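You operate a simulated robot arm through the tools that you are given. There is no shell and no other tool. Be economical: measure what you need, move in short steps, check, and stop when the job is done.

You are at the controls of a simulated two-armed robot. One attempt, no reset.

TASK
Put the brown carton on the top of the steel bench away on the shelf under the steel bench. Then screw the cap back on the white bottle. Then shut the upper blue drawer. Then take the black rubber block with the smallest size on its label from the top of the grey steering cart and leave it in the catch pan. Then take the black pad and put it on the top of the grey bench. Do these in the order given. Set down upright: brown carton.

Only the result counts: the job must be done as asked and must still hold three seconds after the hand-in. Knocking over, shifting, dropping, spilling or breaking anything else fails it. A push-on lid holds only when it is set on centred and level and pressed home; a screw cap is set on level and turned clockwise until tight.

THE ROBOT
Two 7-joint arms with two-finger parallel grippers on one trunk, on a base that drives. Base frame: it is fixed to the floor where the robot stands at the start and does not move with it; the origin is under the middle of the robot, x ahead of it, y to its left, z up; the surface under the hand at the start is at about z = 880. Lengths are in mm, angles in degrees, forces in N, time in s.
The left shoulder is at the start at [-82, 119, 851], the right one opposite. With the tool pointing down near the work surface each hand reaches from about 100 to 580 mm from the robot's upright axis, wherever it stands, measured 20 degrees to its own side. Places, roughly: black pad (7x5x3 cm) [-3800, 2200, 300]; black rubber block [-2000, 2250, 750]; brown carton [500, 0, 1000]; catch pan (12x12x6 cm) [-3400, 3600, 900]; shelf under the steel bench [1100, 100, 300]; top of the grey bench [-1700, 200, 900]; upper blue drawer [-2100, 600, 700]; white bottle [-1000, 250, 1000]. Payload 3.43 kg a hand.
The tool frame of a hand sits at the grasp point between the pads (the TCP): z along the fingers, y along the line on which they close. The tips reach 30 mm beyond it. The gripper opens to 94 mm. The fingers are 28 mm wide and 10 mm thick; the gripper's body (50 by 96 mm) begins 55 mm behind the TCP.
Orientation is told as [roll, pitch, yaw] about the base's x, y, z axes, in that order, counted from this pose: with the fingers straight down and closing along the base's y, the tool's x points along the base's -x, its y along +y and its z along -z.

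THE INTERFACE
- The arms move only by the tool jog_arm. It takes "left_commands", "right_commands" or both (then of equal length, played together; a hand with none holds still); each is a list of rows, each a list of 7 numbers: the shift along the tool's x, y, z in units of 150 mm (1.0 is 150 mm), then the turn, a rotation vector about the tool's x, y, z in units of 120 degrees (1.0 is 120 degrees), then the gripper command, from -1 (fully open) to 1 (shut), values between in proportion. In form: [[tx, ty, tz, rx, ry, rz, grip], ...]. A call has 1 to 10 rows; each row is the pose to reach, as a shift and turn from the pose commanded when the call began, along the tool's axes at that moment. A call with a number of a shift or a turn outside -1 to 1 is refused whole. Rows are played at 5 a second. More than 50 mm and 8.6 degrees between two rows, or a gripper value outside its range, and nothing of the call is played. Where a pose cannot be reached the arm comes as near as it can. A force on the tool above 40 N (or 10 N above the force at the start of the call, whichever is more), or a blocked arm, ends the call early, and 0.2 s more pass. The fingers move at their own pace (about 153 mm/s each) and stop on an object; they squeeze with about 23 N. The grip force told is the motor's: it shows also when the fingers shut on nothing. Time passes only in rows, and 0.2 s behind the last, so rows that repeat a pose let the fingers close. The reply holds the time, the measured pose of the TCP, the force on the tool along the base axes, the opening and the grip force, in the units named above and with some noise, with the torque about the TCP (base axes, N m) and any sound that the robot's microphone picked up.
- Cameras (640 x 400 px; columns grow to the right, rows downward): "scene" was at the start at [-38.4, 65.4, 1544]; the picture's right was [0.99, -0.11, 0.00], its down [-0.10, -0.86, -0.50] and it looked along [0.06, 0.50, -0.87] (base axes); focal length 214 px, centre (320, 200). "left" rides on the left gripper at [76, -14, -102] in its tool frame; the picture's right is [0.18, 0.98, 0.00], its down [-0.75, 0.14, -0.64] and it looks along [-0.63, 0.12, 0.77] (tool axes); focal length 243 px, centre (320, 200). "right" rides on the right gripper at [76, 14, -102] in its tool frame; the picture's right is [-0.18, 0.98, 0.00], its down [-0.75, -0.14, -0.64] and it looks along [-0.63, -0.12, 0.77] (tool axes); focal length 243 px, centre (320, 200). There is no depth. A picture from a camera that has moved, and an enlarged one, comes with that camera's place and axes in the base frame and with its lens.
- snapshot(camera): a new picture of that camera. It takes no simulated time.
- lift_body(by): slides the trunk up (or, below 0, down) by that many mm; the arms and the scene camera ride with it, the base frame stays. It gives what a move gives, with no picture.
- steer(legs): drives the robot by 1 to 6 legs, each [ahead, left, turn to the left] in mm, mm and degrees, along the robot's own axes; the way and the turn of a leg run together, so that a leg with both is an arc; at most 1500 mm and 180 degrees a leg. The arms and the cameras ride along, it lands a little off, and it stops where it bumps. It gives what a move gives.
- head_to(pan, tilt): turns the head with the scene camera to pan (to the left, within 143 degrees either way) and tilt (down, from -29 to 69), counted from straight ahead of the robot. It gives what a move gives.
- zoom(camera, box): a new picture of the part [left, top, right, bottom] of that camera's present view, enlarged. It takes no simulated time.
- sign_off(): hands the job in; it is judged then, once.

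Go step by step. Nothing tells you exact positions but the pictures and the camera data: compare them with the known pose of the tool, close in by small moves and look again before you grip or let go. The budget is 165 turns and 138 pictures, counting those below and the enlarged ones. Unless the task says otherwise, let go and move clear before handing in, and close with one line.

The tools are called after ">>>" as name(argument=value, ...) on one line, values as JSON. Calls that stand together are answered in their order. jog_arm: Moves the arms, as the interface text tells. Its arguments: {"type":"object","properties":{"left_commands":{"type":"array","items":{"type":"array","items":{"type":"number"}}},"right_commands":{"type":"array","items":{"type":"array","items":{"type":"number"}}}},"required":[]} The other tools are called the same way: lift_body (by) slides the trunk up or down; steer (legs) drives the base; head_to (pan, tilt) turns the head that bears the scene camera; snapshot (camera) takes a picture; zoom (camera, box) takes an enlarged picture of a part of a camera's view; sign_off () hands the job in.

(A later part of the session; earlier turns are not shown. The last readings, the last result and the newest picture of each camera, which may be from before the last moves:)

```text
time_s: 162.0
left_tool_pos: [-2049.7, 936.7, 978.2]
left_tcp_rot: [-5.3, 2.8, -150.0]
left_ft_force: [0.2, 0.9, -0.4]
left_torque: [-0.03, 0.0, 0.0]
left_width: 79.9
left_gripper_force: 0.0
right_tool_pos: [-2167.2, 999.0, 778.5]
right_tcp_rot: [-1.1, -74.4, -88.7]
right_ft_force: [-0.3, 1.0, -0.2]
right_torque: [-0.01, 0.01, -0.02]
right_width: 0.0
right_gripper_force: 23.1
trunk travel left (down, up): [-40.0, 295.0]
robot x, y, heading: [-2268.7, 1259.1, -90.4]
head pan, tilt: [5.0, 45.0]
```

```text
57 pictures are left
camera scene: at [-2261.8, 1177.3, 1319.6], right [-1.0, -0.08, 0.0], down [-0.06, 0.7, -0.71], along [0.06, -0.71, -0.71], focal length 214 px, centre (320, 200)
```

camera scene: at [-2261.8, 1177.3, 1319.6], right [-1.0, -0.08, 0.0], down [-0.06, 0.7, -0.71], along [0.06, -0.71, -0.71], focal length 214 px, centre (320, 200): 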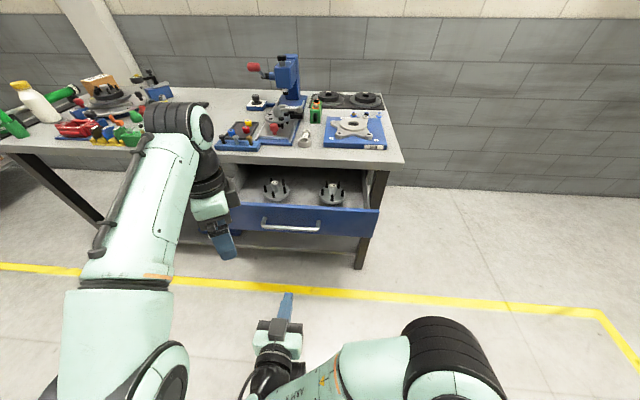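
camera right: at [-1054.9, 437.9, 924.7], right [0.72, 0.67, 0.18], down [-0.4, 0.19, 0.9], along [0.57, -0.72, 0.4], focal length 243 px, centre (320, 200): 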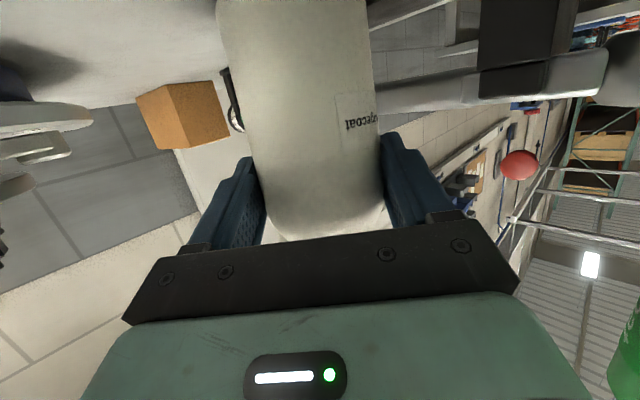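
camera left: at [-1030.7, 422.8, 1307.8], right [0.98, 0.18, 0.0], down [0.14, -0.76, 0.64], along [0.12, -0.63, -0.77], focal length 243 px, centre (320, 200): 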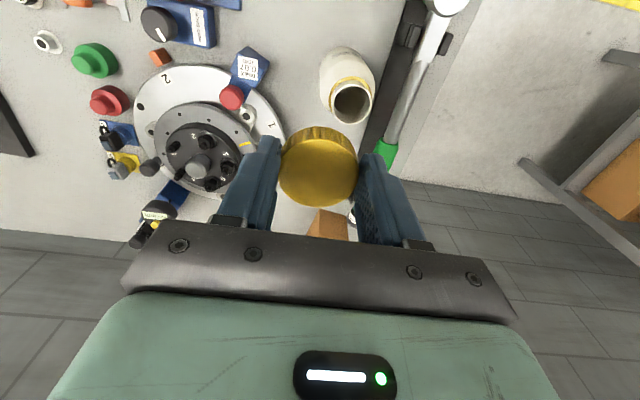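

>>> steer(legs=[[0, 32, 0], [190, 0, 0]])

>>> head_to(pan=5, tilt=60)

>>> snapshot(camera="scene")

```text
time_s: 164.1
left_tool_pos: [-2018.3, 750.5, 979.6]
left_tcp_rot: [-5.3, 2.9, -150.0]
left_ft_force: [0.2, -0.3, -0.5]
left_torque: [0.0, 0.03, -0.02]
left_width: 79.8
left_gripper_force: 0.0
right_tool_pos: [-2136.9, 810.1, 777.7]
right_tcp_rot: [-1.0, -74.4, -88.8]
right_ft_force: [0.5, -0.7, 0.1]
right_torque: [0.0, 0.04, 0.01]
right_width: 0.0
right_gripper_force: 23.0
trunk travel left (down, up): [-40.0, 295.0]
robot x, y, heading: [-2238.2, 1068.4, -90.7]
head pan, tilt: [5.0, 45.0]
```

```text
time_s: 164.8
left_tool_pos: [-2018.3, 751.0, 978.8]
left_tcp_rot: [-5.2, 2.9, -150.0]
left_ft_force: [-0.6, -0.1, -0.1]
left_torque: [-0.04, 0.01, 0.01]
left_width: 79.7
left_gripper_force: 0.0
right_tool_pos: [-2134.9, 811.4, 776.7]
right_tcp_rot: [-1.0, -74.4, -88.7]
right_ft_force: [1.2, -0.1, -0.1]
right_torque: [0.01, 0.01, 0.05]
right_width: 0.0
right_gripper_force: 22.9
trunk travel left (down, up): [-40.0, 295.0]
robot x, y, heading: [-2233.2, 1071.2, -90.4]
head pan, tilt: [5.0, 60.0]
```

```text
56 pictures are left
camera scene: at [-2232.1, 1005.2, 1300.1], right [-1.0, -0.08, 0.0], down [-0.07, 0.86, -0.5], along [0.04, -0.5, -0.87], focal length 214 px, centre (320, 200)
```

scene: 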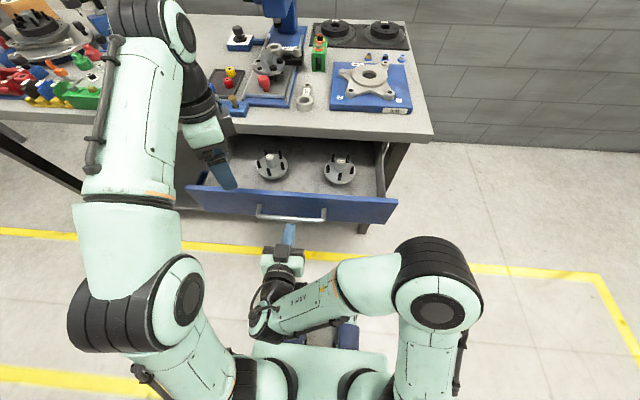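

Fingertips are at the handle. Push the drawer in with the arm.

>>> jog_arm(right_commands=[[-0.026, 0, 0.097, 0, 0, 0, 1], [-0.052, 0, 0.193, 0, 0, 0, 1], [-0.078, 0, 0.29, 0, 0, 0, 1], [-0.104, 0, 0.386, 0, 0, 0, 1], [-0.13, 0, 0.483, 0, 0, 0, 1], [-0.155, 0, 0.58, 0, 0, 0, 1], [-0.181, 0, 0.676, 0, 0, 0, 1], [-0.207, 0, 0.773, 0, 0, 0, 1], [-0.233, 0, 0.87, 0, 0, 0, 1], [-0.259, 0, 0.966, 0, 0, 0, 1]])

>>> jog_arm(right_commands=[[-0.026, 0, 0.097, 0, 0, 0, 1], [-0.052, 0, 0.193, 0, 0, 0, 1], [-0.078, 0, 0.29, 0, 0, 0, 1], [-0.104, 0, 0.386, 0, 0, 0, 1], [-0.13, 0, 0.483, 0, 0, 0, 1], [-0.155, 0, 0.58, 0, 0, 0, 1]])

>>> snapshot(camera="scene")

```text
time_s: 167.0
left_tool_pos: [-2020.0, 750.8, 978.3]
left_tcp_rot: [-5.1, 3.0, -149.9]
left_ft_force: [0.2, -0.3, 1.2]
left_torque: [0.0, -0.04, 0.02]
left_width: 80.0
left_gripper_force: 0.0
right_tool_pos: [-2133.6, 660.6, 776.6]
right_tcp_rot: [-1.1, -74.4, -88.6]
right_ft_force: [-0.1, 0.2, -0.8]
right_torque: [-0.01, -0.01, -0.02]
right_width: 0.1
right_gripper_force: 22.8
trunk travel left (down, up): [-40.0, 295.0]
robot x, y, heading: [-2240.2, 1072.1, -90.3]
head pan, tilt: [5.0, 60.0]
```

```text
time_s: 168.4
left_tool_pos: [-2018.0, 752.6, 978.7]
left_tcp_rot: [-5.1, 2.9, -150.1]
left_ft_force: [0.6, 0.2, -0.4]
left_torque: [-0.01, -0.02, 0.0]
left_width: 79.7
left_gripper_force: 0.0
right_tool_pos: [-2133.5, 575.8, 777.6]
right_tcp_rot: [-1.0, -74.4, -88.8]
right_ft_force: [-5.4, 14.5, -0.4]
right_torque: [0.02, -0.04, -0.2]
right_width: 0.3
right_gripper_force: 23.2
trunk travel left (down, up): [-40.0, 295.0]
robot x, y, heading: [-2237.2, 1067.7, -90.7]
head pan, tilt: [5.0, 60.0]
```

```text
55 pictures are left
camera scene: at [-2232.7, 1007.2, 1300.1], right [-1.0, -0.08, 0.0], down [-0.07, 0.86, -0.5], along [0.04, -0.5, -0.87], focal length 214 px, centre (320, 200)
```

scene: 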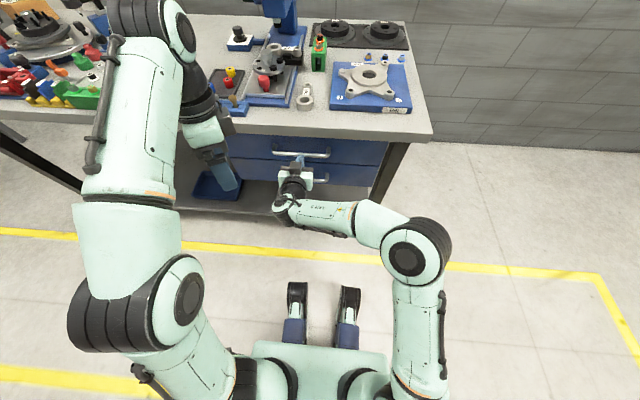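

>>> jog_arm(right_commands=[[-0.009, 0, 0.032, 0, 0, 0, 1], [-0.018, 0, 0.065, 0, 0, 0, 1], [-0.027, 0, 0.097, 0, 0, 0, 1], [-0.035, 0, 0.129, 0, 0, 0, 1], [-0.043, 0, 0.161, 0, 0, 0, 1]])

>>> zoom(camera="scene", box=[200, 90, 440, 240])

```text
time_s: 168.8
left_tool_pos: [-2019.3, 754.2, 979.3]
left_tcp_rot: [-5.1, 2.8, -150.1]
left_ft_force: [1.0, 0.1, -0.3]
left_torque: [-0.04, 0.0, 0.03]
left_width: 80.0
left_gripper_force: 0.0
right_tool_pos: [-2133.7, 574.6, 776.3]
right_tcp_rot: [-1.0, -74.3, -88.7]
right_ft_force: [-7.5, 19.4, 4.8]
right_torque: [-0.14, 0.1, -0.28]
right_width: 0.2
right_gripper_force: 22.6
trunk travel left (down, up): [-40.0, 295.0]
robot x, y, heading: [-2235.0, 1068.1, -90.7]
head pan, tilt: [5.0, 60.0]
stopped in row 1 (right hand): the force on the tool passed its limit at 46 N (the readings are from after the stop); the commanded pose is now the measured one
```

```text
2.67 times, centred on (320, 165) of scene
camera zoom: at [-2233.3, 1008.6, 1300.2], right [-1.0, -0.08, 0.0], down [-0.07, 0.86, -0.5], along [0.04, -0.5, -0.86], focal length 572 px, centre (320, 293)
```

zoom: 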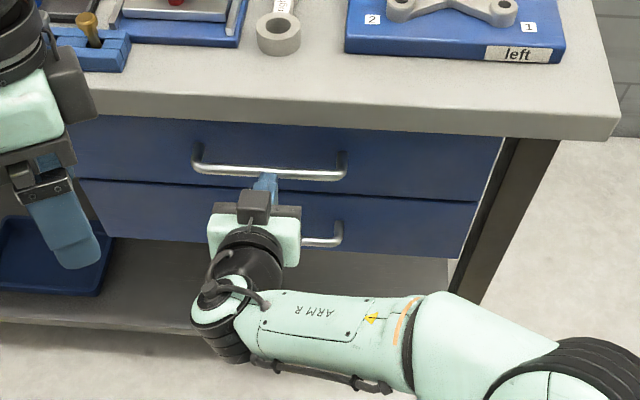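

Drawer is flush and shut. Withdraw, restore the hand, turn to the grey cart.

>>> jog_arm(right_commands=[[0.05, 0, -0.2, 0, 0, 0, 1], [0.1, 0, -0.4, 0, 0, 0, 1], [0.15, 0, -0.6, 0, 0, 0, 1], [0.2, 0, -0.8, 0, 0, 0, 1]])

>>> steer(legs=[[-250, 0, 0]])

>>> lift_body(by=250)

>>> jog_arm(right_commands=[[0, 0, 0, 0, 0.065, 0, -1], [0, 0, 0, 0, 0.13, 0, -1], [0, 0, 0, 0, 0.195, 0, -1], [0, 0, 0, 0, 0.26, 0, -1], [0, 0, 0, 0, 0.325, 0, -1], [0, 0, 0, 0, 0.39, 0, -1], [0, 0, 0, 0, 0.455, 0, -1], [0, 0, 0, 0, 0.52, 0, -1], [0, 0, 0, 0, 0.585, 0, -1], [0, 0, 0, 0, 0.62, 0, -1]])

>>> steer(legs=[[0, 0, -178]])

>>> head_to(pan=0, tilt=35)

>>> snapshot(camera="scene")

```text
time_s: 169.8
left_tool_pos: [-2019.4, 750.3, 978.3]
left_tcp_rot: [-5.2, 2.9, -150.0]
left_ft_force: [1.1, 0.0, -0.9]
left_torque: [-0.01, 0.0, -0.03]
left_width: 79.9
left_gripper_force: 0.1
right_tool_pos: [-2134.8, 696.9, 780.4]
right_tcp_rot: [-1.1, -74.2, -88.5]
right_ft_force: [0.5, -0.5, -0.1]
right_torque: [-0.02, -0.01, -0.02]
right_width: 0.0
right_gripper_force: 22.8
trunk travel left (down, up): [-40.0, 295.0]
robot x, y, heading: [-2234.2, 1072.3, -90.5]
head pan, tilt: [5.0, 60.0]
```

```text
time_s: 171.7
left_tool_pos: [-2017.2, 1001.3, 978.3]
left_tcp_rot: [-5.0, 2.9, -150.0]
left_ft_force: [0.6, 0.1, 0.3]
left_torque: [-0.01, 0.02, 0.03]
left_width: 80.1
left_gripper_force: 0.1
right_tool_pos: [-2132.4, 946.8, 779.3]
right_tcp_rot: [-1.3, -74.1, -88.4]
right_ft_force: [0.6, 0.2, -0.3]
right_torque: [-0.01, -0.02, -0.01]
right_width: 0.2
right_gripper_force: 23.3
trunk travel left (down, up): [-40.0, 295.0]
robot x, y, heading: [-2234.2, 1321.1, -90.3]
head pan, tilt: [5.0, 60.0]
```

```text
time_s: 174.2
left_tool_pos: [-2015.7, 1001.3, 1228.8]
left_tcp_rot: [-5.3, 2.9, -149.9]
left_ft_force: [0.8, -0.1, -0.8]
left_torque: [-0.03, 0.01, -0.01]
left_width: 80.0
left_gripper_force: 0.0
right_tool_pos: [-2132.7, 947.2, 1030.4]
right_tcp_rot: [-1.2, -74.1, -88.2]
right_ft_force: [0.2, -0.4, 0.2]
right_torque: [0.0, -0.02, 0.03]
right_width: 0.2
right_gripper_force: 22.6
trunk travel left (down, up): [-290.0, 45.0]
robot x, y, heading: [-2235.5, 1320.8, -90.3]
head pan, tilt: [5.0, 60.0]
```

```text
time_s: 176.4
left_tool_pos: [-2016.8, 1001.4, 1229.8]
left_tcp_rot: [-5.2, 2.9, -149.9]
left_ft_force: [-0.1, -0.4, 0.3]
left_torque: [0.0, -0.02, -0.01]
left_width: 79.5
left_gripper_force: 0.1
right_tool_pos: [-2131.1, 946.3, 1030.9]
right_tcp_rot: [-0.4, 0.4, -89.4]
right_ft_force: [0.2, -1.1, 0.0]
right_torque: [0.01, 0.02, 0.0]
right_width: 94.4
right_gripper_force: 0.0
trunk travel left (down, up): [-290.0, 45.0]
robot x, y, heading: [-2235.7, 1320.4, -90.5]
head pan, tilt: [5.0, 60.0]
```

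```text
time_s: 184.2
left_tool_pos: [-2454.0, 1638.3, 1229.0]
left_tcp_rot: [-5.3, 2.9, 30.3]
left_ft_force: [-0.8, -0.3, 0.4]
left_torque: [-0.02, 0.0, 0.02]
left_width: 80.2
left_gripper_force: 0.1
right_tool_pos: [-2337.5, 1693.0, 1030.5]
right_tcp_rot: [-0.3, 0.3, 90.8]
right_ft_force: [-0.9, -0.3, -0.3]
right_torque: [-0.01, 0.03, -0.02]
right_width: 93.9
right_gripper_force: 0.1
trunk travel left (down, up): [-290.0, 45.0]
robot x, y, heading: [-2234.9, 1320.1, 90.3]
head pan, tilt: [5.0, 60.0]
```

```text
time_s: 185.1
left_tool_pos: [-2453.2, 1637.5, 1229.4]
left_tcp_rot: [-5.2, 2.9, 30.3]
left_ft_force: [0.7, 0.0, -0.3]
left_torque: [-0.03, 0.01, 0.0]
left_width: 79.8
left_gripper_force: 0.0
right_tool_pos: [-2336.6, 1693.4, 1029.8]
right_tcp_rot: [-0.3, 0.3, 90.7]
right_ft_force: [0.8, 0.2, -0.1]
right_torque: [-0.02, 0.02, -0.02]
right_width: 93.9
right_gripper_force: 0.1
trunk travel left (down, up): [-290.0, 45.0]
robot x, y, heading: [-2236.0, 1320.2, 89.6]
head pan, tilt: [0.0, 35.0]
```

```text
53 pictures are left
camera scene: at [-2235.7, 1363.2, 1594.8], right [1.0, 0.0, 0.0], down [0.0, -0.57, -0.82], along [0.0, 0.82, -0.57], focal length 214 px, centre (320, 200)
```

scene: 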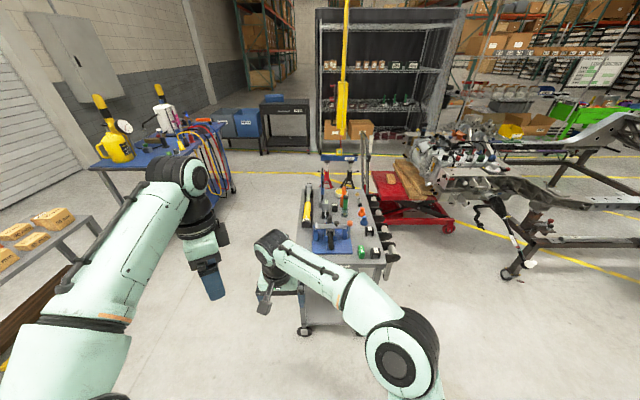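

>>> zoom(camera="scene", box=[280, 150, 420, 290])

```text
2.86 times, centred on (350, 220) of scene
camera zoom: at [-2235.7, 1363.2, 1594.8], right [1.0, 0.0, 0.0], down [0.0, -0.57, -0.82], along [0.0, 0.82, -0.57], focal length 613 px, centre (234, 143)
```

zoom: 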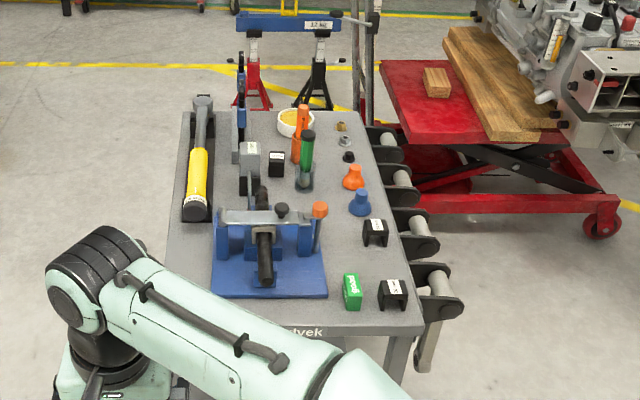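

>>> steer(legs=[[0, -120, 0], [370, 0, 0]])

>>> head_to(pan=-10, tilt=50)

>>> snapshot(camera="scene")

```text
time_s: 188.8
left_tool_pos: [-2328.6, 2015.9, 1228.7]
left_tcp_rot: [-5.2, 2.9, 30.0]
left_ft_force: [0.1, 0.1, 0.3]
left_torque: [0.01, -0.03, -0.01]
left_width: 79.9
left_gripper_force: 0.1
right_tool_pos: [-2212.6, 2070.2, 1029.9]
right_tcp_rot: [-0.3, 0.3, 90.4]
right_ft_force: [0.6, 0.3, 0.1]
right_torque: [0.01, 0.03, -0.01]
right_width: 93.7
right_gripper_force: 0.0
trunk travel left (down, up): [-290.0, 45.0]
robot x, y, heading: [-2110.0, 1692.1, 89.7]
head pan, tilt: [0.0, 35.0]
```

```text
time_s: 189.5
left_tool_pos: [-2328.3, 2015.3, 1228.5]
left_tcp_rot: [-5.2, 2.9, 30.0]
left_ft_force: [0.3, 0.0, -0.5]
left_torque: [0.01, -0.01, 0.0]
left_width: 80.1
left_gripper_force: 0.1
right_tool_pos: [-2212.3, 2068.7, 1030.0]
right_tcp_rot: [-0.2, 0.4, 90.4]
right_ft_force: [-0.6, -0.6, -0.1]
right_torque: [-0.02, -0.01, 0.01]
right_width: 94.2
right_gripper_force: 0.1
trunk travel left (down, up): [-290.0, 45.0]
robot x, y, heading: [-2108.5, 1695.4, 89.5]
head pan, tilt: [-10.0, 50.0]
```

```text
51 pictures are left
camera scene: at [-2099.2, 1726.1, 1573.2], right [0.98, -0.18, 0.0], down [-0.14, -0.75, -0.64], along [0.12, 0.63, -0.77], focal length 214 px, centre (320, 200)
```

scene: 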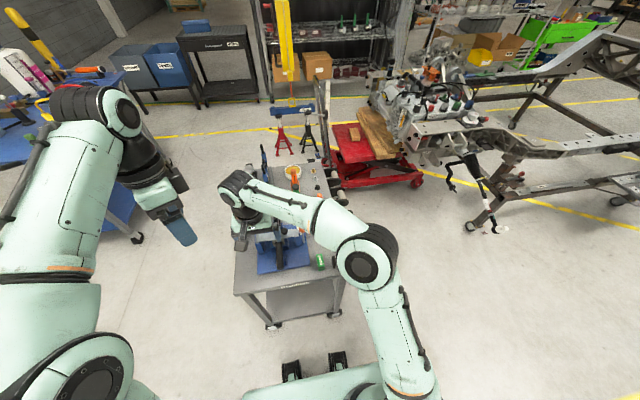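

>>> jog_arm(right_commands=[[0.13, -0.25, 0, 0, 0, 0, -1], [0.27, -0.5, 0, 0, 0, 0, -1], [0.4, -0.75, 0, 0, 0, 0, -1], [0.55, -1.0, 0, 0, 0, 0, -1]])

>>> snapshot(camera="right")

>>> zoom(camera="scene", box=[220, 150, 380, 310])

```text
time_s: 190.5
left_tool_pos: [-2328.0, 2013.7, 1229.1]
left_tcp_rot: [-5.1, 2.9, 30.0]
left_ft_force: [0.5, 1.0, 0.9]
left_torque: [-0.01, 0.02, -0.02]
left_width: 79.8
left_gripper_force: 0.1
right_tool_pos: [-2061.0, 1986.3, 1030.8]
right_tcp_rot: [-0.3, 0.4, 90.4]
right_ft_force: [-0.2, 0.3, -0.8]
right_torque: [0.03, 0.04, -0.02]
right_width: 93.9
right_gripper_force: 0.1
trunk travel left (down, up): [-290.0, 45.0]
robot x, y, heading: [-2111.1, 1699.2, 89.6]
head pan, tilt: [-10.0, 50.0]
```

```text
50 pictures are left
camera right: at [-2075.4, 1911.1, 1133.9], right [-0.98, 0.18, -0.01], down [0.13, 0.76, 0.64], along [0.12, 0.63, -0.77], focal length 243 px, centre (320, 200)
```

right: 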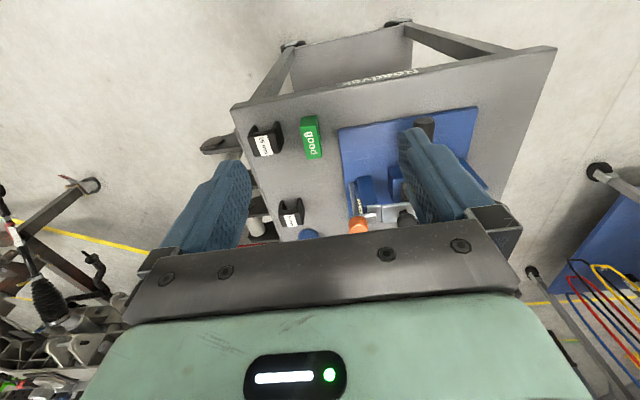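

```text
2.50 times, centred on (300, 230) of scene
camera zoom: at [-2098.1, 1725.0, 1573.1], right [0.98, -0.18, 0.0], down [-0.14, -0.75, -0.64], along [0.12, 0.63, -0.77], focal length 536 px, centre (370, 125)
```

zoom: 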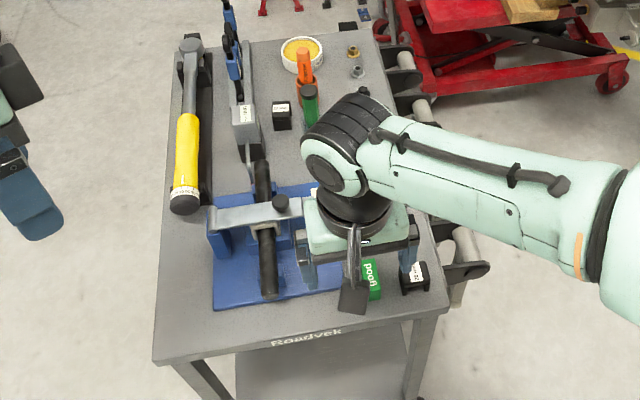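

Zoom on the labels.

>>> zoom(camera="right", box=[240, 105, 330, 165])

>>> zoom(camera="right", box=[260, 185, 320, 225])

>>> zoom(camera="scene", box=[285, 180, 315, 200])

```text
6.67 times, centred on (285, 135) of right
camera zoom: at [-2075.4, 1911.1, 1133.9], right [-0.98, 0.18, -0.01], down [0.13, 0.76, 0.64], along [0.12, 0.63, -0.77], focal length 1618 px, centre (553, 633)
```

zoom: 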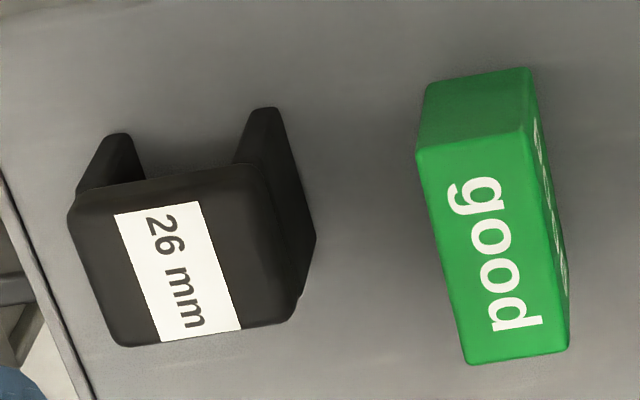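

```text
10.00 times, centred on (290, 205) of right
camera zoom: at [-2075.4, 1911.1, 1133.9], right [-0.98, 0.18, -0.01], down [0.13, 0.76, 0.64], along [0.12, 0.63, -0.77], focal length 2426 px, centre (620, 150)
```

zoom: 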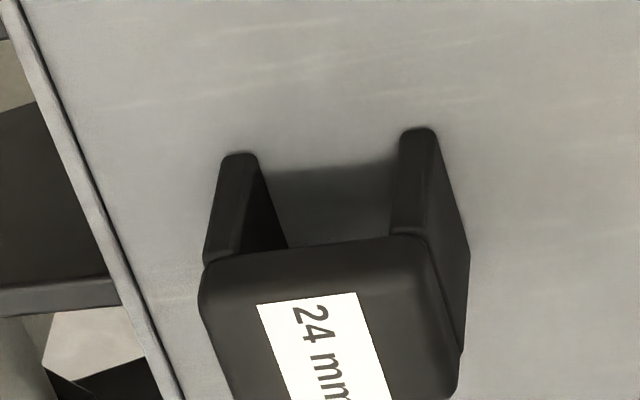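

```text
16.00 times, centred on (300, 190) of scene
camera zoom: at [-2098.1, 1725.0, 1573.1], right [0.98, -0.18, 0.0], down [-0.14, -0.75, -0.64], along [0.12, 0.63, -0.77], focal length 3432 px, centre (640, 360)
```

zoom: 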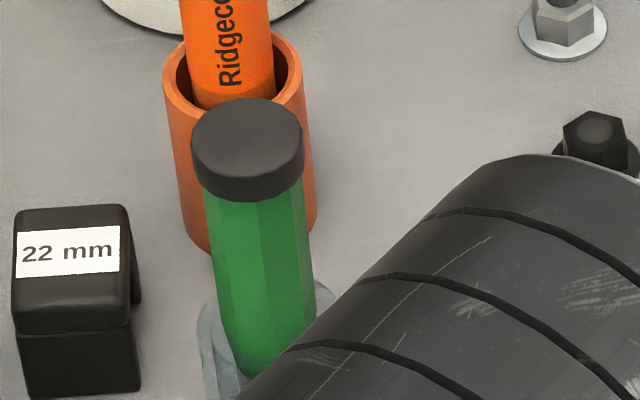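

Blocks read 26, 24 and 22 mm; the 22 mm one (around (-2139, 2440)) is wanted. I'll come at it from the cart's left side.

>>> steer(legs=[[-100, 0, 0], [0, 560, 0], [0, 0, -89.6], [0, 1000, 0]])

>>> head_to(pan=0, tilt=52)

>>> snapshot(camera="scene")

```text
time_s: 209.1
left_tool_pos: [-2390.5, 2819.1, 1229.8]
left_tcp_rot: [-5.2, 2.8, -57.9]
left_ft_force: [-0.3, 0.8, -0.2]
left_torque: [-0.02, -0.05, -0.03]
left_width: 79.9
left_gripper_force: 0.1
right_tool_pos: [-2407.7, 2552.1, 1031.2]
right_tcp_rot: [-0.3, 0.3, 2.3]
right_ft_force: [-0.3, 0.1, 0.7]
right_torque: [0.01, 0.04, 0.03]
right_width: 94.1
right_gripper_force: 0.0
trunk travel left (down, up): [-290.0, 45.0]
robot x, y, heading: [-2699.8, 2594.5, 1.6]
head pan, tilt: [-10.0, 50.0]
```

```text
time_s: 209.8
left_tool_pos: [-2390.5, 2818.7, 1228.4]
left_tcp_rot: [-5.2, 2.9, -58.0]
left_ft_force: [-0.2, 0.9, -0.6]
left_torque: [-0.05, -0.01, -0.01]
left_width: 80.1
left_gripper_force: 0.0
right_tool_pos: [-2408.4, 2553.7, 1031.4]
right_tcp_rot: [-0.4, 0.3, 2.3]
right_ft_force: [0.7, -0.1, 0.4]
right_torque: [0.0, -0.01, -0.02]
right_width: 94.0
right_gripper_force: 0.2
trunk travel left (down, up): [-290.0, 45.0]
robot x, y, heading: [-2702.1, 2589.5, 1.6]
head pan, tilt: [0.0, 52.0]
```

```text
45 pictures are left
camera scene: at [-2672.9, 2591.1, 1570.5], right [0.03, -1.0, 0.0], down [-0.79, -0.02, -0.62], along [0.62, 0.02, -0.79], focal length 214 px, centre (320, 200)
```

scene: 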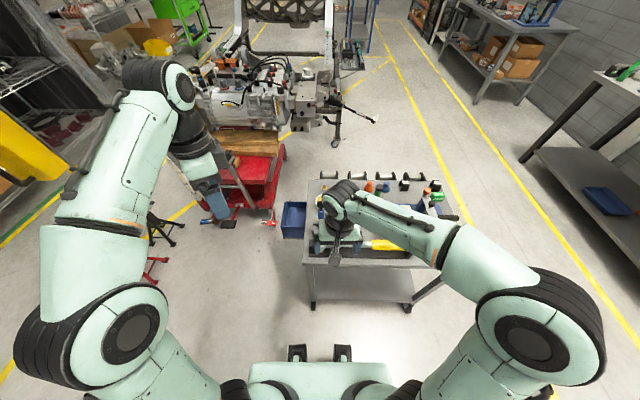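

>>> steer(legs=[[90, 0, 0]])

>>> jog_arm(right_commands=[[-0.15, -0.15, 0, 0, 0, 0, -1], [-0.3, -0.3, 0, 0, 0, 0, -1], [-0.45, -0.45, 0, 0, 0, 0, -1], [-0.6, -0.6, 0, 0, 0, 0, -1], [-0.72, -0.72, 0, 0, 0, 0, -1]])

>>> snapshot(camera="right")

```text
time_s: 210.9
left_tool_pos: [-2339.7, 2819.5, 1227.9]
left_tcp_rot: [-5.2, 3.0, -58.0]
left_ft_force: [0.2, 0.2, 0.7]
left_torque: [0.01, -0.03, 0.02]
left_width: 79.6
left_gripper_force: 0.0
right_tool_pos: [-2358.7, 2553.6, 1030.8]
right_tcp_rot: [-0.3, 0.5, 2.2]
right_ft_force: [-0.6, 0.2, -0.2]
right_torque: [0.01, 0.01, -0.04]
right_width: 94.1
right_gripper_force: 0.0
trunk travel left (down, up): [-290.0, 45.0]
robot x, y, heading: [-2653.6, 2594.0, 1.4]
head pan, tilt: [0.0, 52.0]
stopped in leg 1: the robot was blocked; the commanded pose is now the measured one
```

```text
time_s: 212.1
left_tool_pos: [-2341.3, 2819.8, 1228.5]
left_tcp_rot: [-5.3, 3.0, -58.1]
left_ft_force: [0.4, -0.1, 0.5]
left_torque: [-0.01, -0.02, -0.01]
left_width: 79.9
left_gripper_force: 0.1
right_tool_pos: [-2246.6, 2447.6, 1031.0]
right_tcp_rot: [-0.4, 0.5, 2.3]
right_ft_force: [-0.4, 0.1, -0.1]
right_torque: [-0.02, -0.03, 0.01]
right_width: 93.8
right_gripper_force: 0.1
trunk travel left (down, up): [-290.0, 45.0]
robot x, y, heading: [-2653.7, 2595.1, 1.7]
head pan, tilt: [0.0, 52.0]
```

```text
44 pictures are left
camera right: at [-2321.3, 2459.8, 1133.8], right [0.15, 0.99, -0.01], down [0.76, -0.11, 0.64], along [0.63, -0.1, -0.77], focal length 243 px, centre (320, 200)
```

right: 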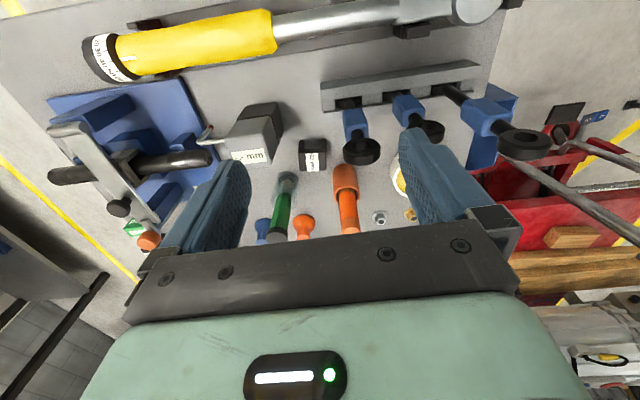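

>>> zoom(camera="right", box=[220, 70, 420, 220])

```text
2.67 times, centred on (320, 145) of right
camera zoom: at [-2321.3, 2459.8, 1133.8], right [0.15, 0.99, -0.01], down [0.76, -0.11, 0.64], along [0.63, -0.1, -0.77], focal length 647 px, centre (320, 347)
```

zoom: 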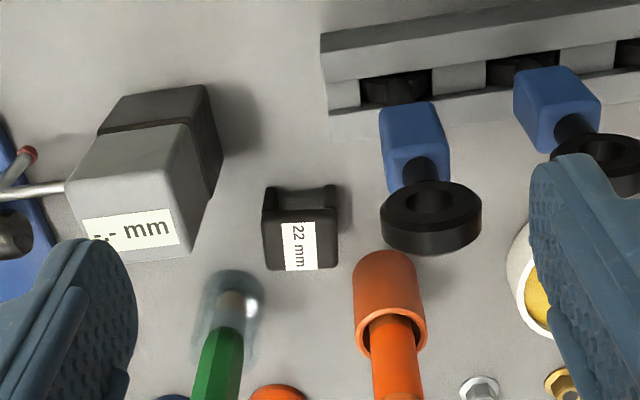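

>>> jog_arm(right_commands=[[-0.0755, -0.0228, 0.05, 0, 0, -0.0675, -0.4], [-0.151, -0.0456, 0.1, 0, 0, -0.135, -0.4], [-0.2265, -0.0684, 0.15, 0, 0, -0.2025, -0.4], [-0.302, -0.0912, 0.2, 0, 0, -0.27, -0.4], [-0.3775, -0.114, 0.25, 0, 0, -0.3375, -0.4], [-0.453, -0.137, 0.3, 0, 0, -0.405, -0.4], [-0.5285, -0.16, 0.35, 0, 0, -0.4725, -0.4], [-0.604, -0.182, 0.4, 0, 0, -0.54, -0.4], [-0.6795, -0.205, 0.45, 0, 0, -0.6075, -0.4], [-0.755, -0.228, 0.5, 0, 0, -0.675, -0.4]])

>>> zoom(camera="right", box=[160, 20, 480, 220])

```text
time_s: 213.7
left_tool_pos: [-2340.7, 2821.0, 1227.7]
left_tcp_rot: [-5.2, 3.0, -58.1]
left_ft_force: [-0.4, 0.3, 0.9]
left_torque: [0.01, 0.01, 0.02]
left_width: 80.0
left_gripper_force: 0.0
right_tool_pos: [-2165.3, 2430.1, 987.6]
right_tcp_rot: [-0.6, -0.2, 58.9]
right_ft_force: [-0.5, 0.8, 13.3]
right_torque: [0.37, 0.44, -0.02]
right_width: 65.6
right_gripper_force: 0.0
trunk travel left (down, up): [-290.0, 45.0]
robot x, y, heading: [-2652.8, 2592.4, 1.4]
head pan, tilt: [0.0, 52.0]
stopped in row 8 (right hand): the force on the tool passed its limit at 47 N (the readings are from after the stop); the commanded pose is now the measured one
```

```text
2.00 times, centred on (320, 120) of right
camera zoom: at [-2216.7, 2371.9, 1088.7], right [-0.75, 0.67, -0.01], down [0.5, 0.57, 0.65], along [0.43, 0.48, -0.76], focal length 485 px, centre (320, 360)
```

zoom: 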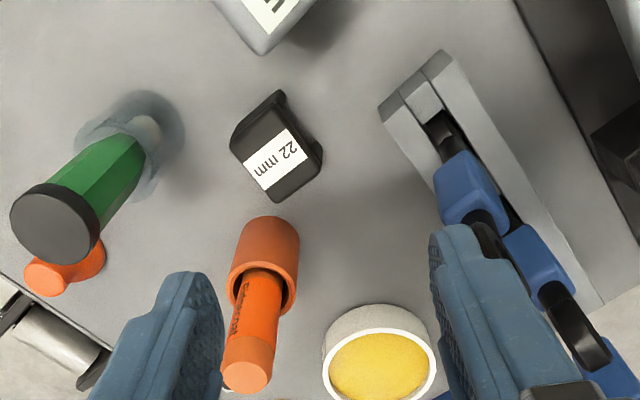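

I touched the tall clip rack with a finger. Raise at once and inspect.

>>> jog_arm(right_commands=[[0, 0, -0.25, 0, 0, 0, -0.4], [0, 0, -0.5, 0, 0, 0, -0.4], [0, 0, -0.65, 0, 0, 0, -0.4]])

>>> snapshot(camera="right")

>>> zoom(camera="scene", box=[290, 160, 450, 280])

```text
time_s: 214.5
left_tool_pos: [-2340.7, 2819.7, 1227.9]
left_tcp_rot: [-5.2, 2.9, -58.1]
left_ft_force: [0.4, -0.3, 0.0]
left_torque: [0.0, 0.01, 0.0]
left_width: 79.7
left_gripper_force: 0.1
right_tool_pos: [-2164.9, 2428.1, 1082.0]
right_tcp_rot: [-0.3, -0.1, 58.9]
right_ft_force: [0.1, 0.2, 1.0]
right_torque: [0.01, 0.0, -0.03]
right_width: 65.8
right_gripper_force: 0.0
trunk travel left (down, up): [-290.0, 45.0]
robot x, y, heading: [-2654.1, 2594.3, 1.4]
head pan, tilt: [0.0, 52.0]
```

```text
41 pictures are left
camera right: at [-2217.2, 2371.2, 1184.6], right [-0.75, 0.66, 0.0], down [0.51, 0.57, 0.64], along [0.43, 0.48, -0.77], focal length 243 px, centre (320, 200)
```

right: 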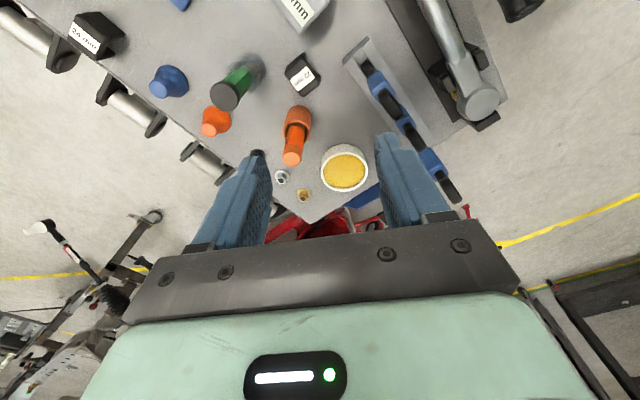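

```text
3.33 times, centred on (370, 220) of scene
camera zoom: at [-2624.7, 2592.5, 1570.5], right [0.03, -1.0, 0.0], down [-0.79, -0.02, -0.62], along [0.62, 0.02, -0.79], focal length 715 px, centre (153, 133)
```

zoom: 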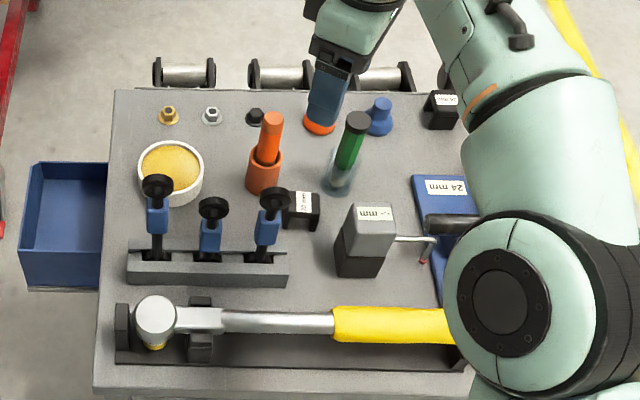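

The rack still stands. Move over the block with the correct yaw, clear of the clip rack.

>>> jog_arm(right_commands=[[-0.025, -0.08, 0, 0, 0, -0.068, -0.4], [-0.05, -0.16, 0, 0, 0, -0.136, -0.4], [-0.073, -0.237, 0, 0, 0, -0.203, -0.4], [-0.073, -0.237, 0.3, 0, 0, -0.203, -0.4], [-0.073, -0.237, 0.6, 0, 0, -0.203, -0.4], [-0.073, -0.237, 0.9, 0, 0, -0.203, -0.4]])

>>> zoom(camera="right", box=[160, 20, 480, 220])

```text
time_s: 215.9
left_tool_pos: [-2341.2, 2819.7, 1227.8]
left_tcp_rot: [-5.1, 3.1, -58.1]
left_ft_force: [0.0, 0.8, -0.1]
left_torque: [-0.02, 0.02, 0.02]
left_width: 80.0
left_gripper_force: 0.1
right_tool_pos: [-2128.3, 2422.9, 947.0]
right_tcp_rot: [-0.2, 0.0, 83.3]
right_ft_force: [-0.3, -0.6, -0.9]
right_torque: [-0.03, 0.01, 0.0]
right_width: 65.6
right_gripper_force: 0.0
right hand out of reach, approached as far as the arm can: row 3
trunk travel left (down, up): [-290.0, 45.0]
robot x, y, heading: [-2650.9, 2594.3, 1.4]
head pan, tilt: [0.0, 52.0]
```

```text
2.00 times, centred on (320, 120) of right
camera zoom: at [-2152.6, 2348.7, 1049.3], right [-0.95, 0.3, -0.01], down [0.23, 0.73, 0.64], along [0.2, 0.61, -0.77], focal length 485 px, centre (320, 360)
```

zoom: 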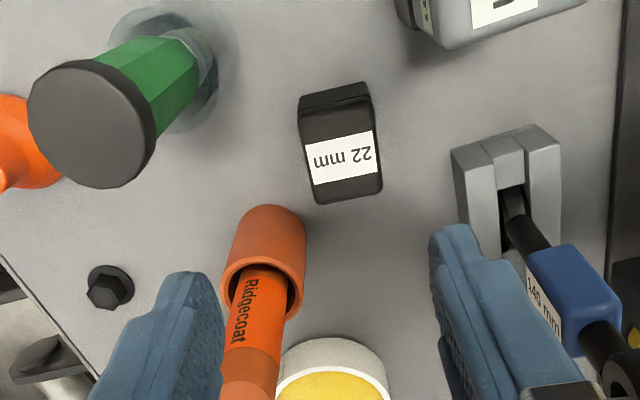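

>>> jog_arm(right_commands=[[0.007, 0.073, 0, 0, 0, 0, -0.25], [0.007, 0.073, 0.25, 0, 0, 0, -0.25], [0.007, 0.073, 0.5, 0, 0, 0, -0.25], [0.007, 0.073, 0.7, 0, 0, 0, -0.25]])

>>> snapshot(camera="right")

```text
time_s: 216.9
left_tool_pos: [-2340.9, 2820.0, 1227.7]
left_tcp_rot: [-5.2, 3.0, -58.0]
left_ft_force: [0.7, 0.5, 0.1]
left_torque: [-0.01, -0.01, 0.04]
left_width: 80.0
left_gripper_force: 0.1
right_tool_pos: [-2140.6, 2420.7, 843.4]
right_tcp_rot: [-0.2, 0.0, 83.3]
right_ft_force: [0.7, -0.3, 0.4]
right_torque: [0.03, -0.01, 0.0]
right_width: 59.1
right_gripper_force: 0.0
trunk travel left (down, up): [-290.0, 45.0]
robot x, y, heading: [-2652.5, 2591.0, 1.3]
head pan, tilt: [0.0, 52.0]
```

```text
38 pictures are left
camera right: at [-2163.0, 2347.7, 945.9], right [-0.95, 0.3, -0.01], down [0.23, 0.73, 0.64], along [0.2, 0.61, -0.77], focal length 243 px, centre (320, 200)
```

right: 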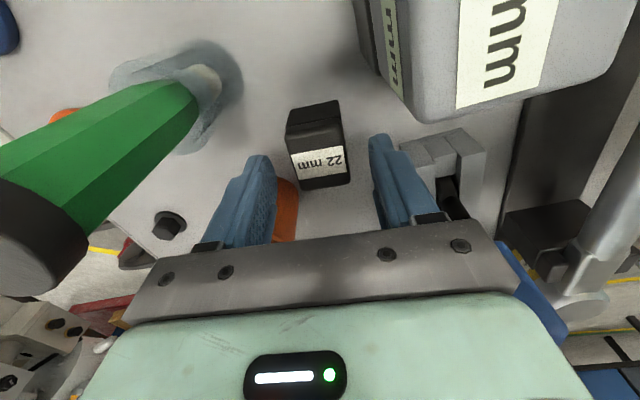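

>>> jog_arm(right_commands=[[0, 0, 0.15, 0, 0, 0, -0.25], [0, 0, 0.28, 0, 0, 0, -0.25], [0, 0, 0.28, 0, 0, 0, 1], [0, 0, 0.28, 0, 0, 0, 1], [0, 0, 0.28, 0, 0, 0, 1]])

>>> snapshot(camera="right")

```text
time_s: 217.6
left_tool_pos: [-2343.5, 2820.1, 1228.3]
left_tcp_rot: [-5.1, 3.0, -58.1]
left_ft_force: [1.4, -0.7, -1.1]
left_torque: [0.0, 0.02, 0.0]
left_width: 79.8
left_gripper_force: 0.1
right_tool_pos: [-2140.6, 2421.3, 810.7]
right_tcp_rot: [-0.2, 0.0, 83.4]
right_ft_force: [-11.4, 0.2, 15.7]
right_torque: [0.03, 0.47, 0.14]
right_width: 38.4
right_gripper_force: 23.0
trunk travel left (down, up): [-290.0, 45.0]
robot x, y, heading: [-2655.9, 2589.6, 1.3]
head pan, tilt: [0.0, 52.0]
stopped in row 3 (right hand): the force on the tool passed its limit at 52 N (the readings are from after the stop); the commanded pose is now the measured one
```

```text
37 pictures are left
camera right: at [-2163.2, 2347.7, 912.8], right [-0.95, 0.3, 0.0], down [0.23, 0.73, 0.64], along [0.19, 0.61, -0.77], focal length 243 px, centre (320, 200)
```

right: 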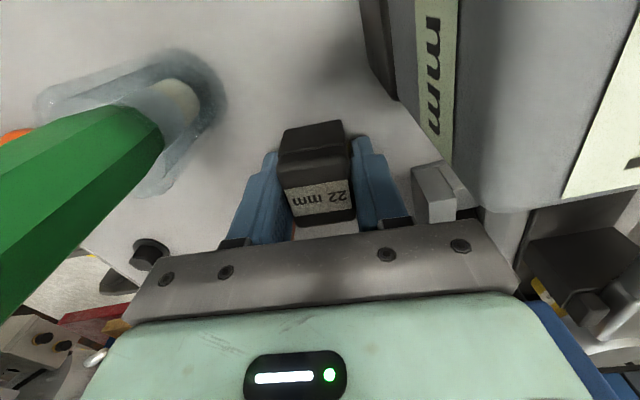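

Block held. Lift straight up.

>>> jog_arm(right_commands=[[0, 0, -0.1, 0, 0, 0, 1], [0, 0, -0.3, 0, 0, 0, 1], [0, 0, -0.6, 0, 0, 0, 1], [0, 0, -1.0, 0, 0, 0, 1]])

>>> jog_arm(right_commands=[[0, 0, -0.3, 0, 0, 0, 1], [0, 0, -0.6, 0, 0, 0, 1], [0, 0, -0.9, 0, 0, 0, 1]])

>>> head_to(pan=125, tilt=30)

>>> snapshot(camera="scene")

>>> snapshot(camera="right")

```text
refused: row 4 steps farther than a row can; nothing moved
```

```text
time_s: 218.4
left_tool_pos: [-2341.2, 2820.1, 1227.6]
left_tcp_rot: [-5.2, 3.1, -58.1]
left_ft_force: [-1.0, 0.6, 0.1]
left_torque: [0.0, -0.01, 0.01]
left_width: 80.4
left_gripper_force: 0.0
right_tool_pos: [-2140.1, 2421.0, 942.6]
right_tcp_rot: [-0.2, -0.1, 83.3]
right_ft_force: [-0.5, -0.2, -0.7]
right_torque: [0.06, 0.0, -0.01]
right_width: 37.8
right_gripper_force: 22.5
trunk travel left (down, up): [-290.0, 45.0]
robot x, y, heading: [-2653.6, 2592.0, 1.3]
head pan, tilt: [0.0, 52.0]
```

```text
time_s: 220.4
left_tool_pos: [-2341.0, 2819.7, 1226.8]
left_tcp_rot: [-5.3, 3.0, -58.1]
left_ft_force: [-0.2, 0.1, -1.8]
left_torque: [-0.01, -0.03, 0.0]
left_width: 79.8
left_gripper_force: 0.1
right_tool_pos: [-2139.6, 2419.9, 941.6]
right_tcp_rot: [-0.2, 0.0, 83.4]
right_ft_force: [0.1, 0.4, -0.7]
right_torque: [0.03, -0.02, -0.01]
right_width: 37.9
right_gripper_force: 22.6
trunk travel left (down, up): [-290.0, 45.0]
robot x, y, heading: [-2654.2, 2587.9, 1.1]
head pan, tilt: [125.0, 30.0]
```

```text
36 pictures are left
camera scene: at [-2753.3, 2663.2, 1602.7], right [0.8, 0.59, 0.0], down [0.3, -0.4, -0.87], along [-0.51, 0.7, -0.5], focal length 214 px, centre (320, 200)
```

scene: 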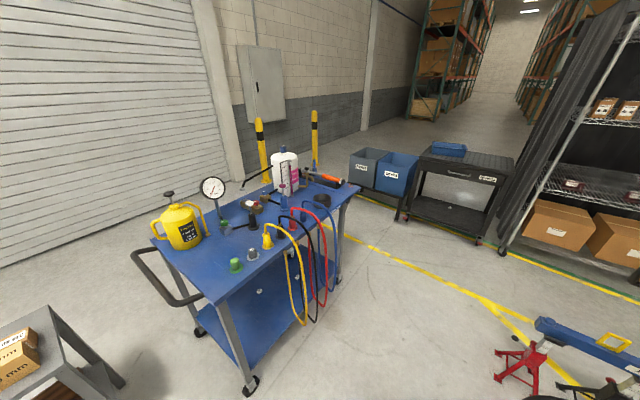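

```text
35 pictures are left
camera right: at [-2161.9, 2346.0, 1044.7], right [-0.95, 0.3, 0.0], down [0.23, 0.73, 0.64], along [0.19, 0.61, -0.77], focal length 243 px, centre (320, 200)
```

right: 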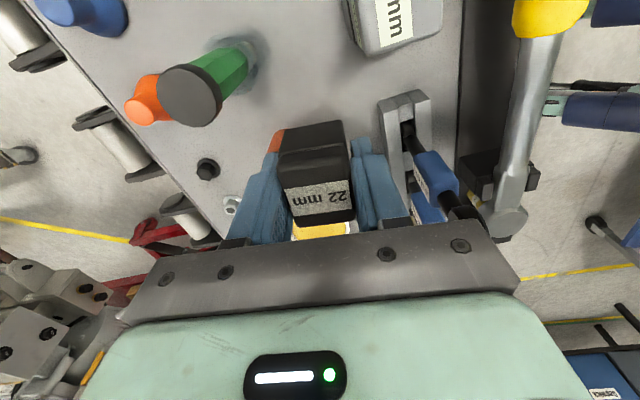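

>>> zoom(camera="scene", box=[220, 140, 380, 270])

```text
3.08 times, centred on (300, 205) of scene
camera zoom: at [-2753.3, 2663.2, 1602.7], right [0.8, 0.59, 0.0], down [0.3, -0.4, -0.87], along [-0.51, 0.7, -0.5], focal length 660 px, centre (382, 185)
```

zoom: 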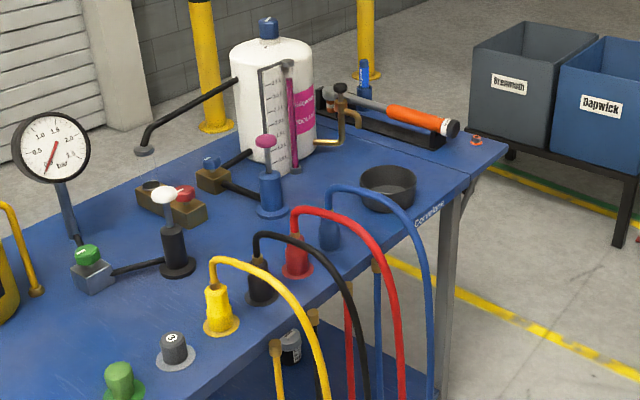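

The catch pan is the black round one near (-3430, 3610) on the blue cart. Raise and retract the hand, then drive round to face it.

>>> jog_arm(right_commands=[[0, 0, -0.3, 0, 0, 0, 1], [0, 0, -0.6, 0, 0, 0, 1], [0, 0.2, -0.8, 0, 0, 0, 1], [0, 0.45, -0.85, 0, 0, 0, 1], [0, 0.7, -0.9, 0, 0, 0, 1], [0, 0.95, -0.9, 0, 0, 0, 1]])

>>> steer(legs=[[-250, 0, 0], [0, -120, 0], [0, 0, 179], [0, -970, 0]])

>>> head_to(pan=0, tilt=45)

>>> snapshot(camera="scene")

```text
time_s: 221.8
left_tool_pos: [-2342.3, 2820.4, 1228.3]
left_tcp_rot: [-5.1, 3.0, -58.1]
left_ft_force: [-0.1, 0.2, 0.3]
left_torque: [0.02, 0.0, 0.01]
left_width: 79.7
left_gripper_force: 0.0
right_tool_pos: [-2282.9, 2437.0, 1077.5]
right_tcp_rot: [-0.3, 0.0, 83.3]
right_ft_force: [0.1, 0.3, -0.8]
right_torque: [-0.01, 0.01, 0.05]
right_width: 38.1
right_gripper_force: 23.3
trunk travel left (down, up): [-290.0, 45.0]
robot x, y, heading: [-2652.6, 2594.4, 1.6]
head pan, tilt: [125.0, 30.0]
```

```text
time_s: 240.7
left_tool_pos: [-3218.2, 3212.5, 1227.1]
left_tcp_rot: [-5.2, 3.1, 119.9]
left_ft_force: [0.2, -0.3, -0.3]
left_torque: [-0.03, -0.03, -0.01]
left_width: 79.9
left_gripper_force: 0.0
right_tool_pos: [-3264.6, 3596.0, 1076.3]
right_tcp_rot: [-0.2, -0.1, -98.8]
right_ft_force: [1.1, 0.1, -0.2]
right_torque: [0.01, -0.01, -0.02]
right_width: 37.6
right_gripper_force: 22.7
trunk travel left (down, up): [-290.0, 45.0]
robot x, y, heading: [-2899.1, 3428.9, 179.7]
head pan, tilt: [125.0, 30.0]
```

```text
time_s: 242.7
left_tool_pos: [-3218.8, 3212.9, 1228.2]
left_tcp_rot: [-5.2, 2.9, 119.8]
left_ft_force: [0.0, 0.6, 0.9]
left_torque: [-0.01, 0.02, -0.06]
left_width: 79.8
left_gripper_force: 0.1
right_tool_pos: [-3264.3, 3597.2, 1076.6]
right_tcp_rot: [-0.2, 0.0, -98.7]
right_ft_force: [0.0, 0.5, -0.8]
right_torque: [-0.01, 0.0, -0.01]
right_width: 37.7
right_gripper_force: 22.7
trunk travel left (down, up): [-290.0, 45.0]
robot x, y, heading: [-2897.4, 3431.2, 179.7]
head pan, tilt: [0.0, 45.0]
```

```text
33 pictures are left
camera scene: at [-2936.6, 3428.3, 1580.1], right [0.01, 1.0, 0.0], down [0.71, -0.01, -0.71], along [-0.71, 0.01, -0.71], focal length 214 px, centre (320, 200)
```

scene: 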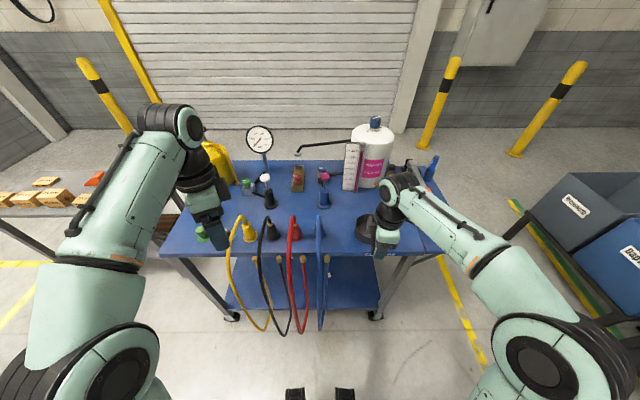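

>>> jog_arm(right_commands=[[-0.04, -0.3, 0, 0, 0, 0, 1], [-0.08, -0.6, 0, 0, 0, 0, 1], [-0.128, -0.9, 0, 0, 0, 0, 1], [-0.128, -1.0, 0.1, 0, 0, 0, 1]])

>>> snapshot(camera="right")

>>> zoom(camera="scene", box=[280, 130, 440, 270])

```text
time_s: 243.7
left_tool_pos: [-3217.6, 3212.8, 1227.7]
left_tcp_rot: [-5.1, 3.0, 119.9]
left_ft_force: [-0.6, -0.2, 0.0]
left_torque: [0.01, -0.03, 0.03]
left_width: 79.7
left_gripper_force: 0.2
right_tool_pos: [-3414.1, 3597.9, 1060.9]
right_tcp_rot: [-0.2, 0.1, -98.6]
right_ft_force: [-0.2, 0.2, -1.1]
right_torque: [0.0, 0.0, -0.01]
right_width: 37.9
right_gripper_force: 23.1
trunk travel left (down, up): [-290.0, 45.0]
robot x, y, heading: [-2897.8, 3428.3, 179.4]
head pan, tilt: [0.0, 45.0]
```

```text
32 pictures are left
camera right: at [-3388.3, 3672.1, 1163.1], right [0.94, -0.33, 0.0], down [-0.25, -0.72, 0.64], along [-0.21, -0.61, -0.77], focal length 243 px, centre (320, 200)
```

right: 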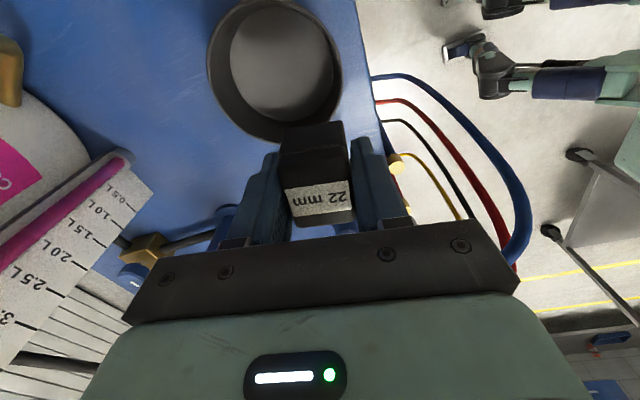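

```text
2.86 times, centred on (360, 200) of scene
camera zoom: at [-2936.8, 3428.4, 1580.0], right [0.01, 1.0, 0.0], down [0.71, -0.01, -0.71], along [-0.71, 0.01, -0.71], focal length 613 px, centre (206, 200)
```

zoom: 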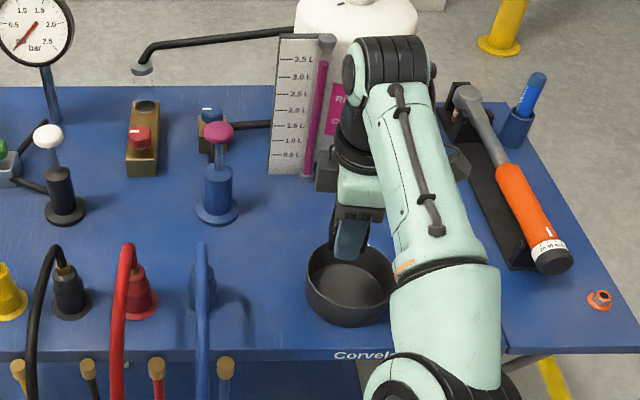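

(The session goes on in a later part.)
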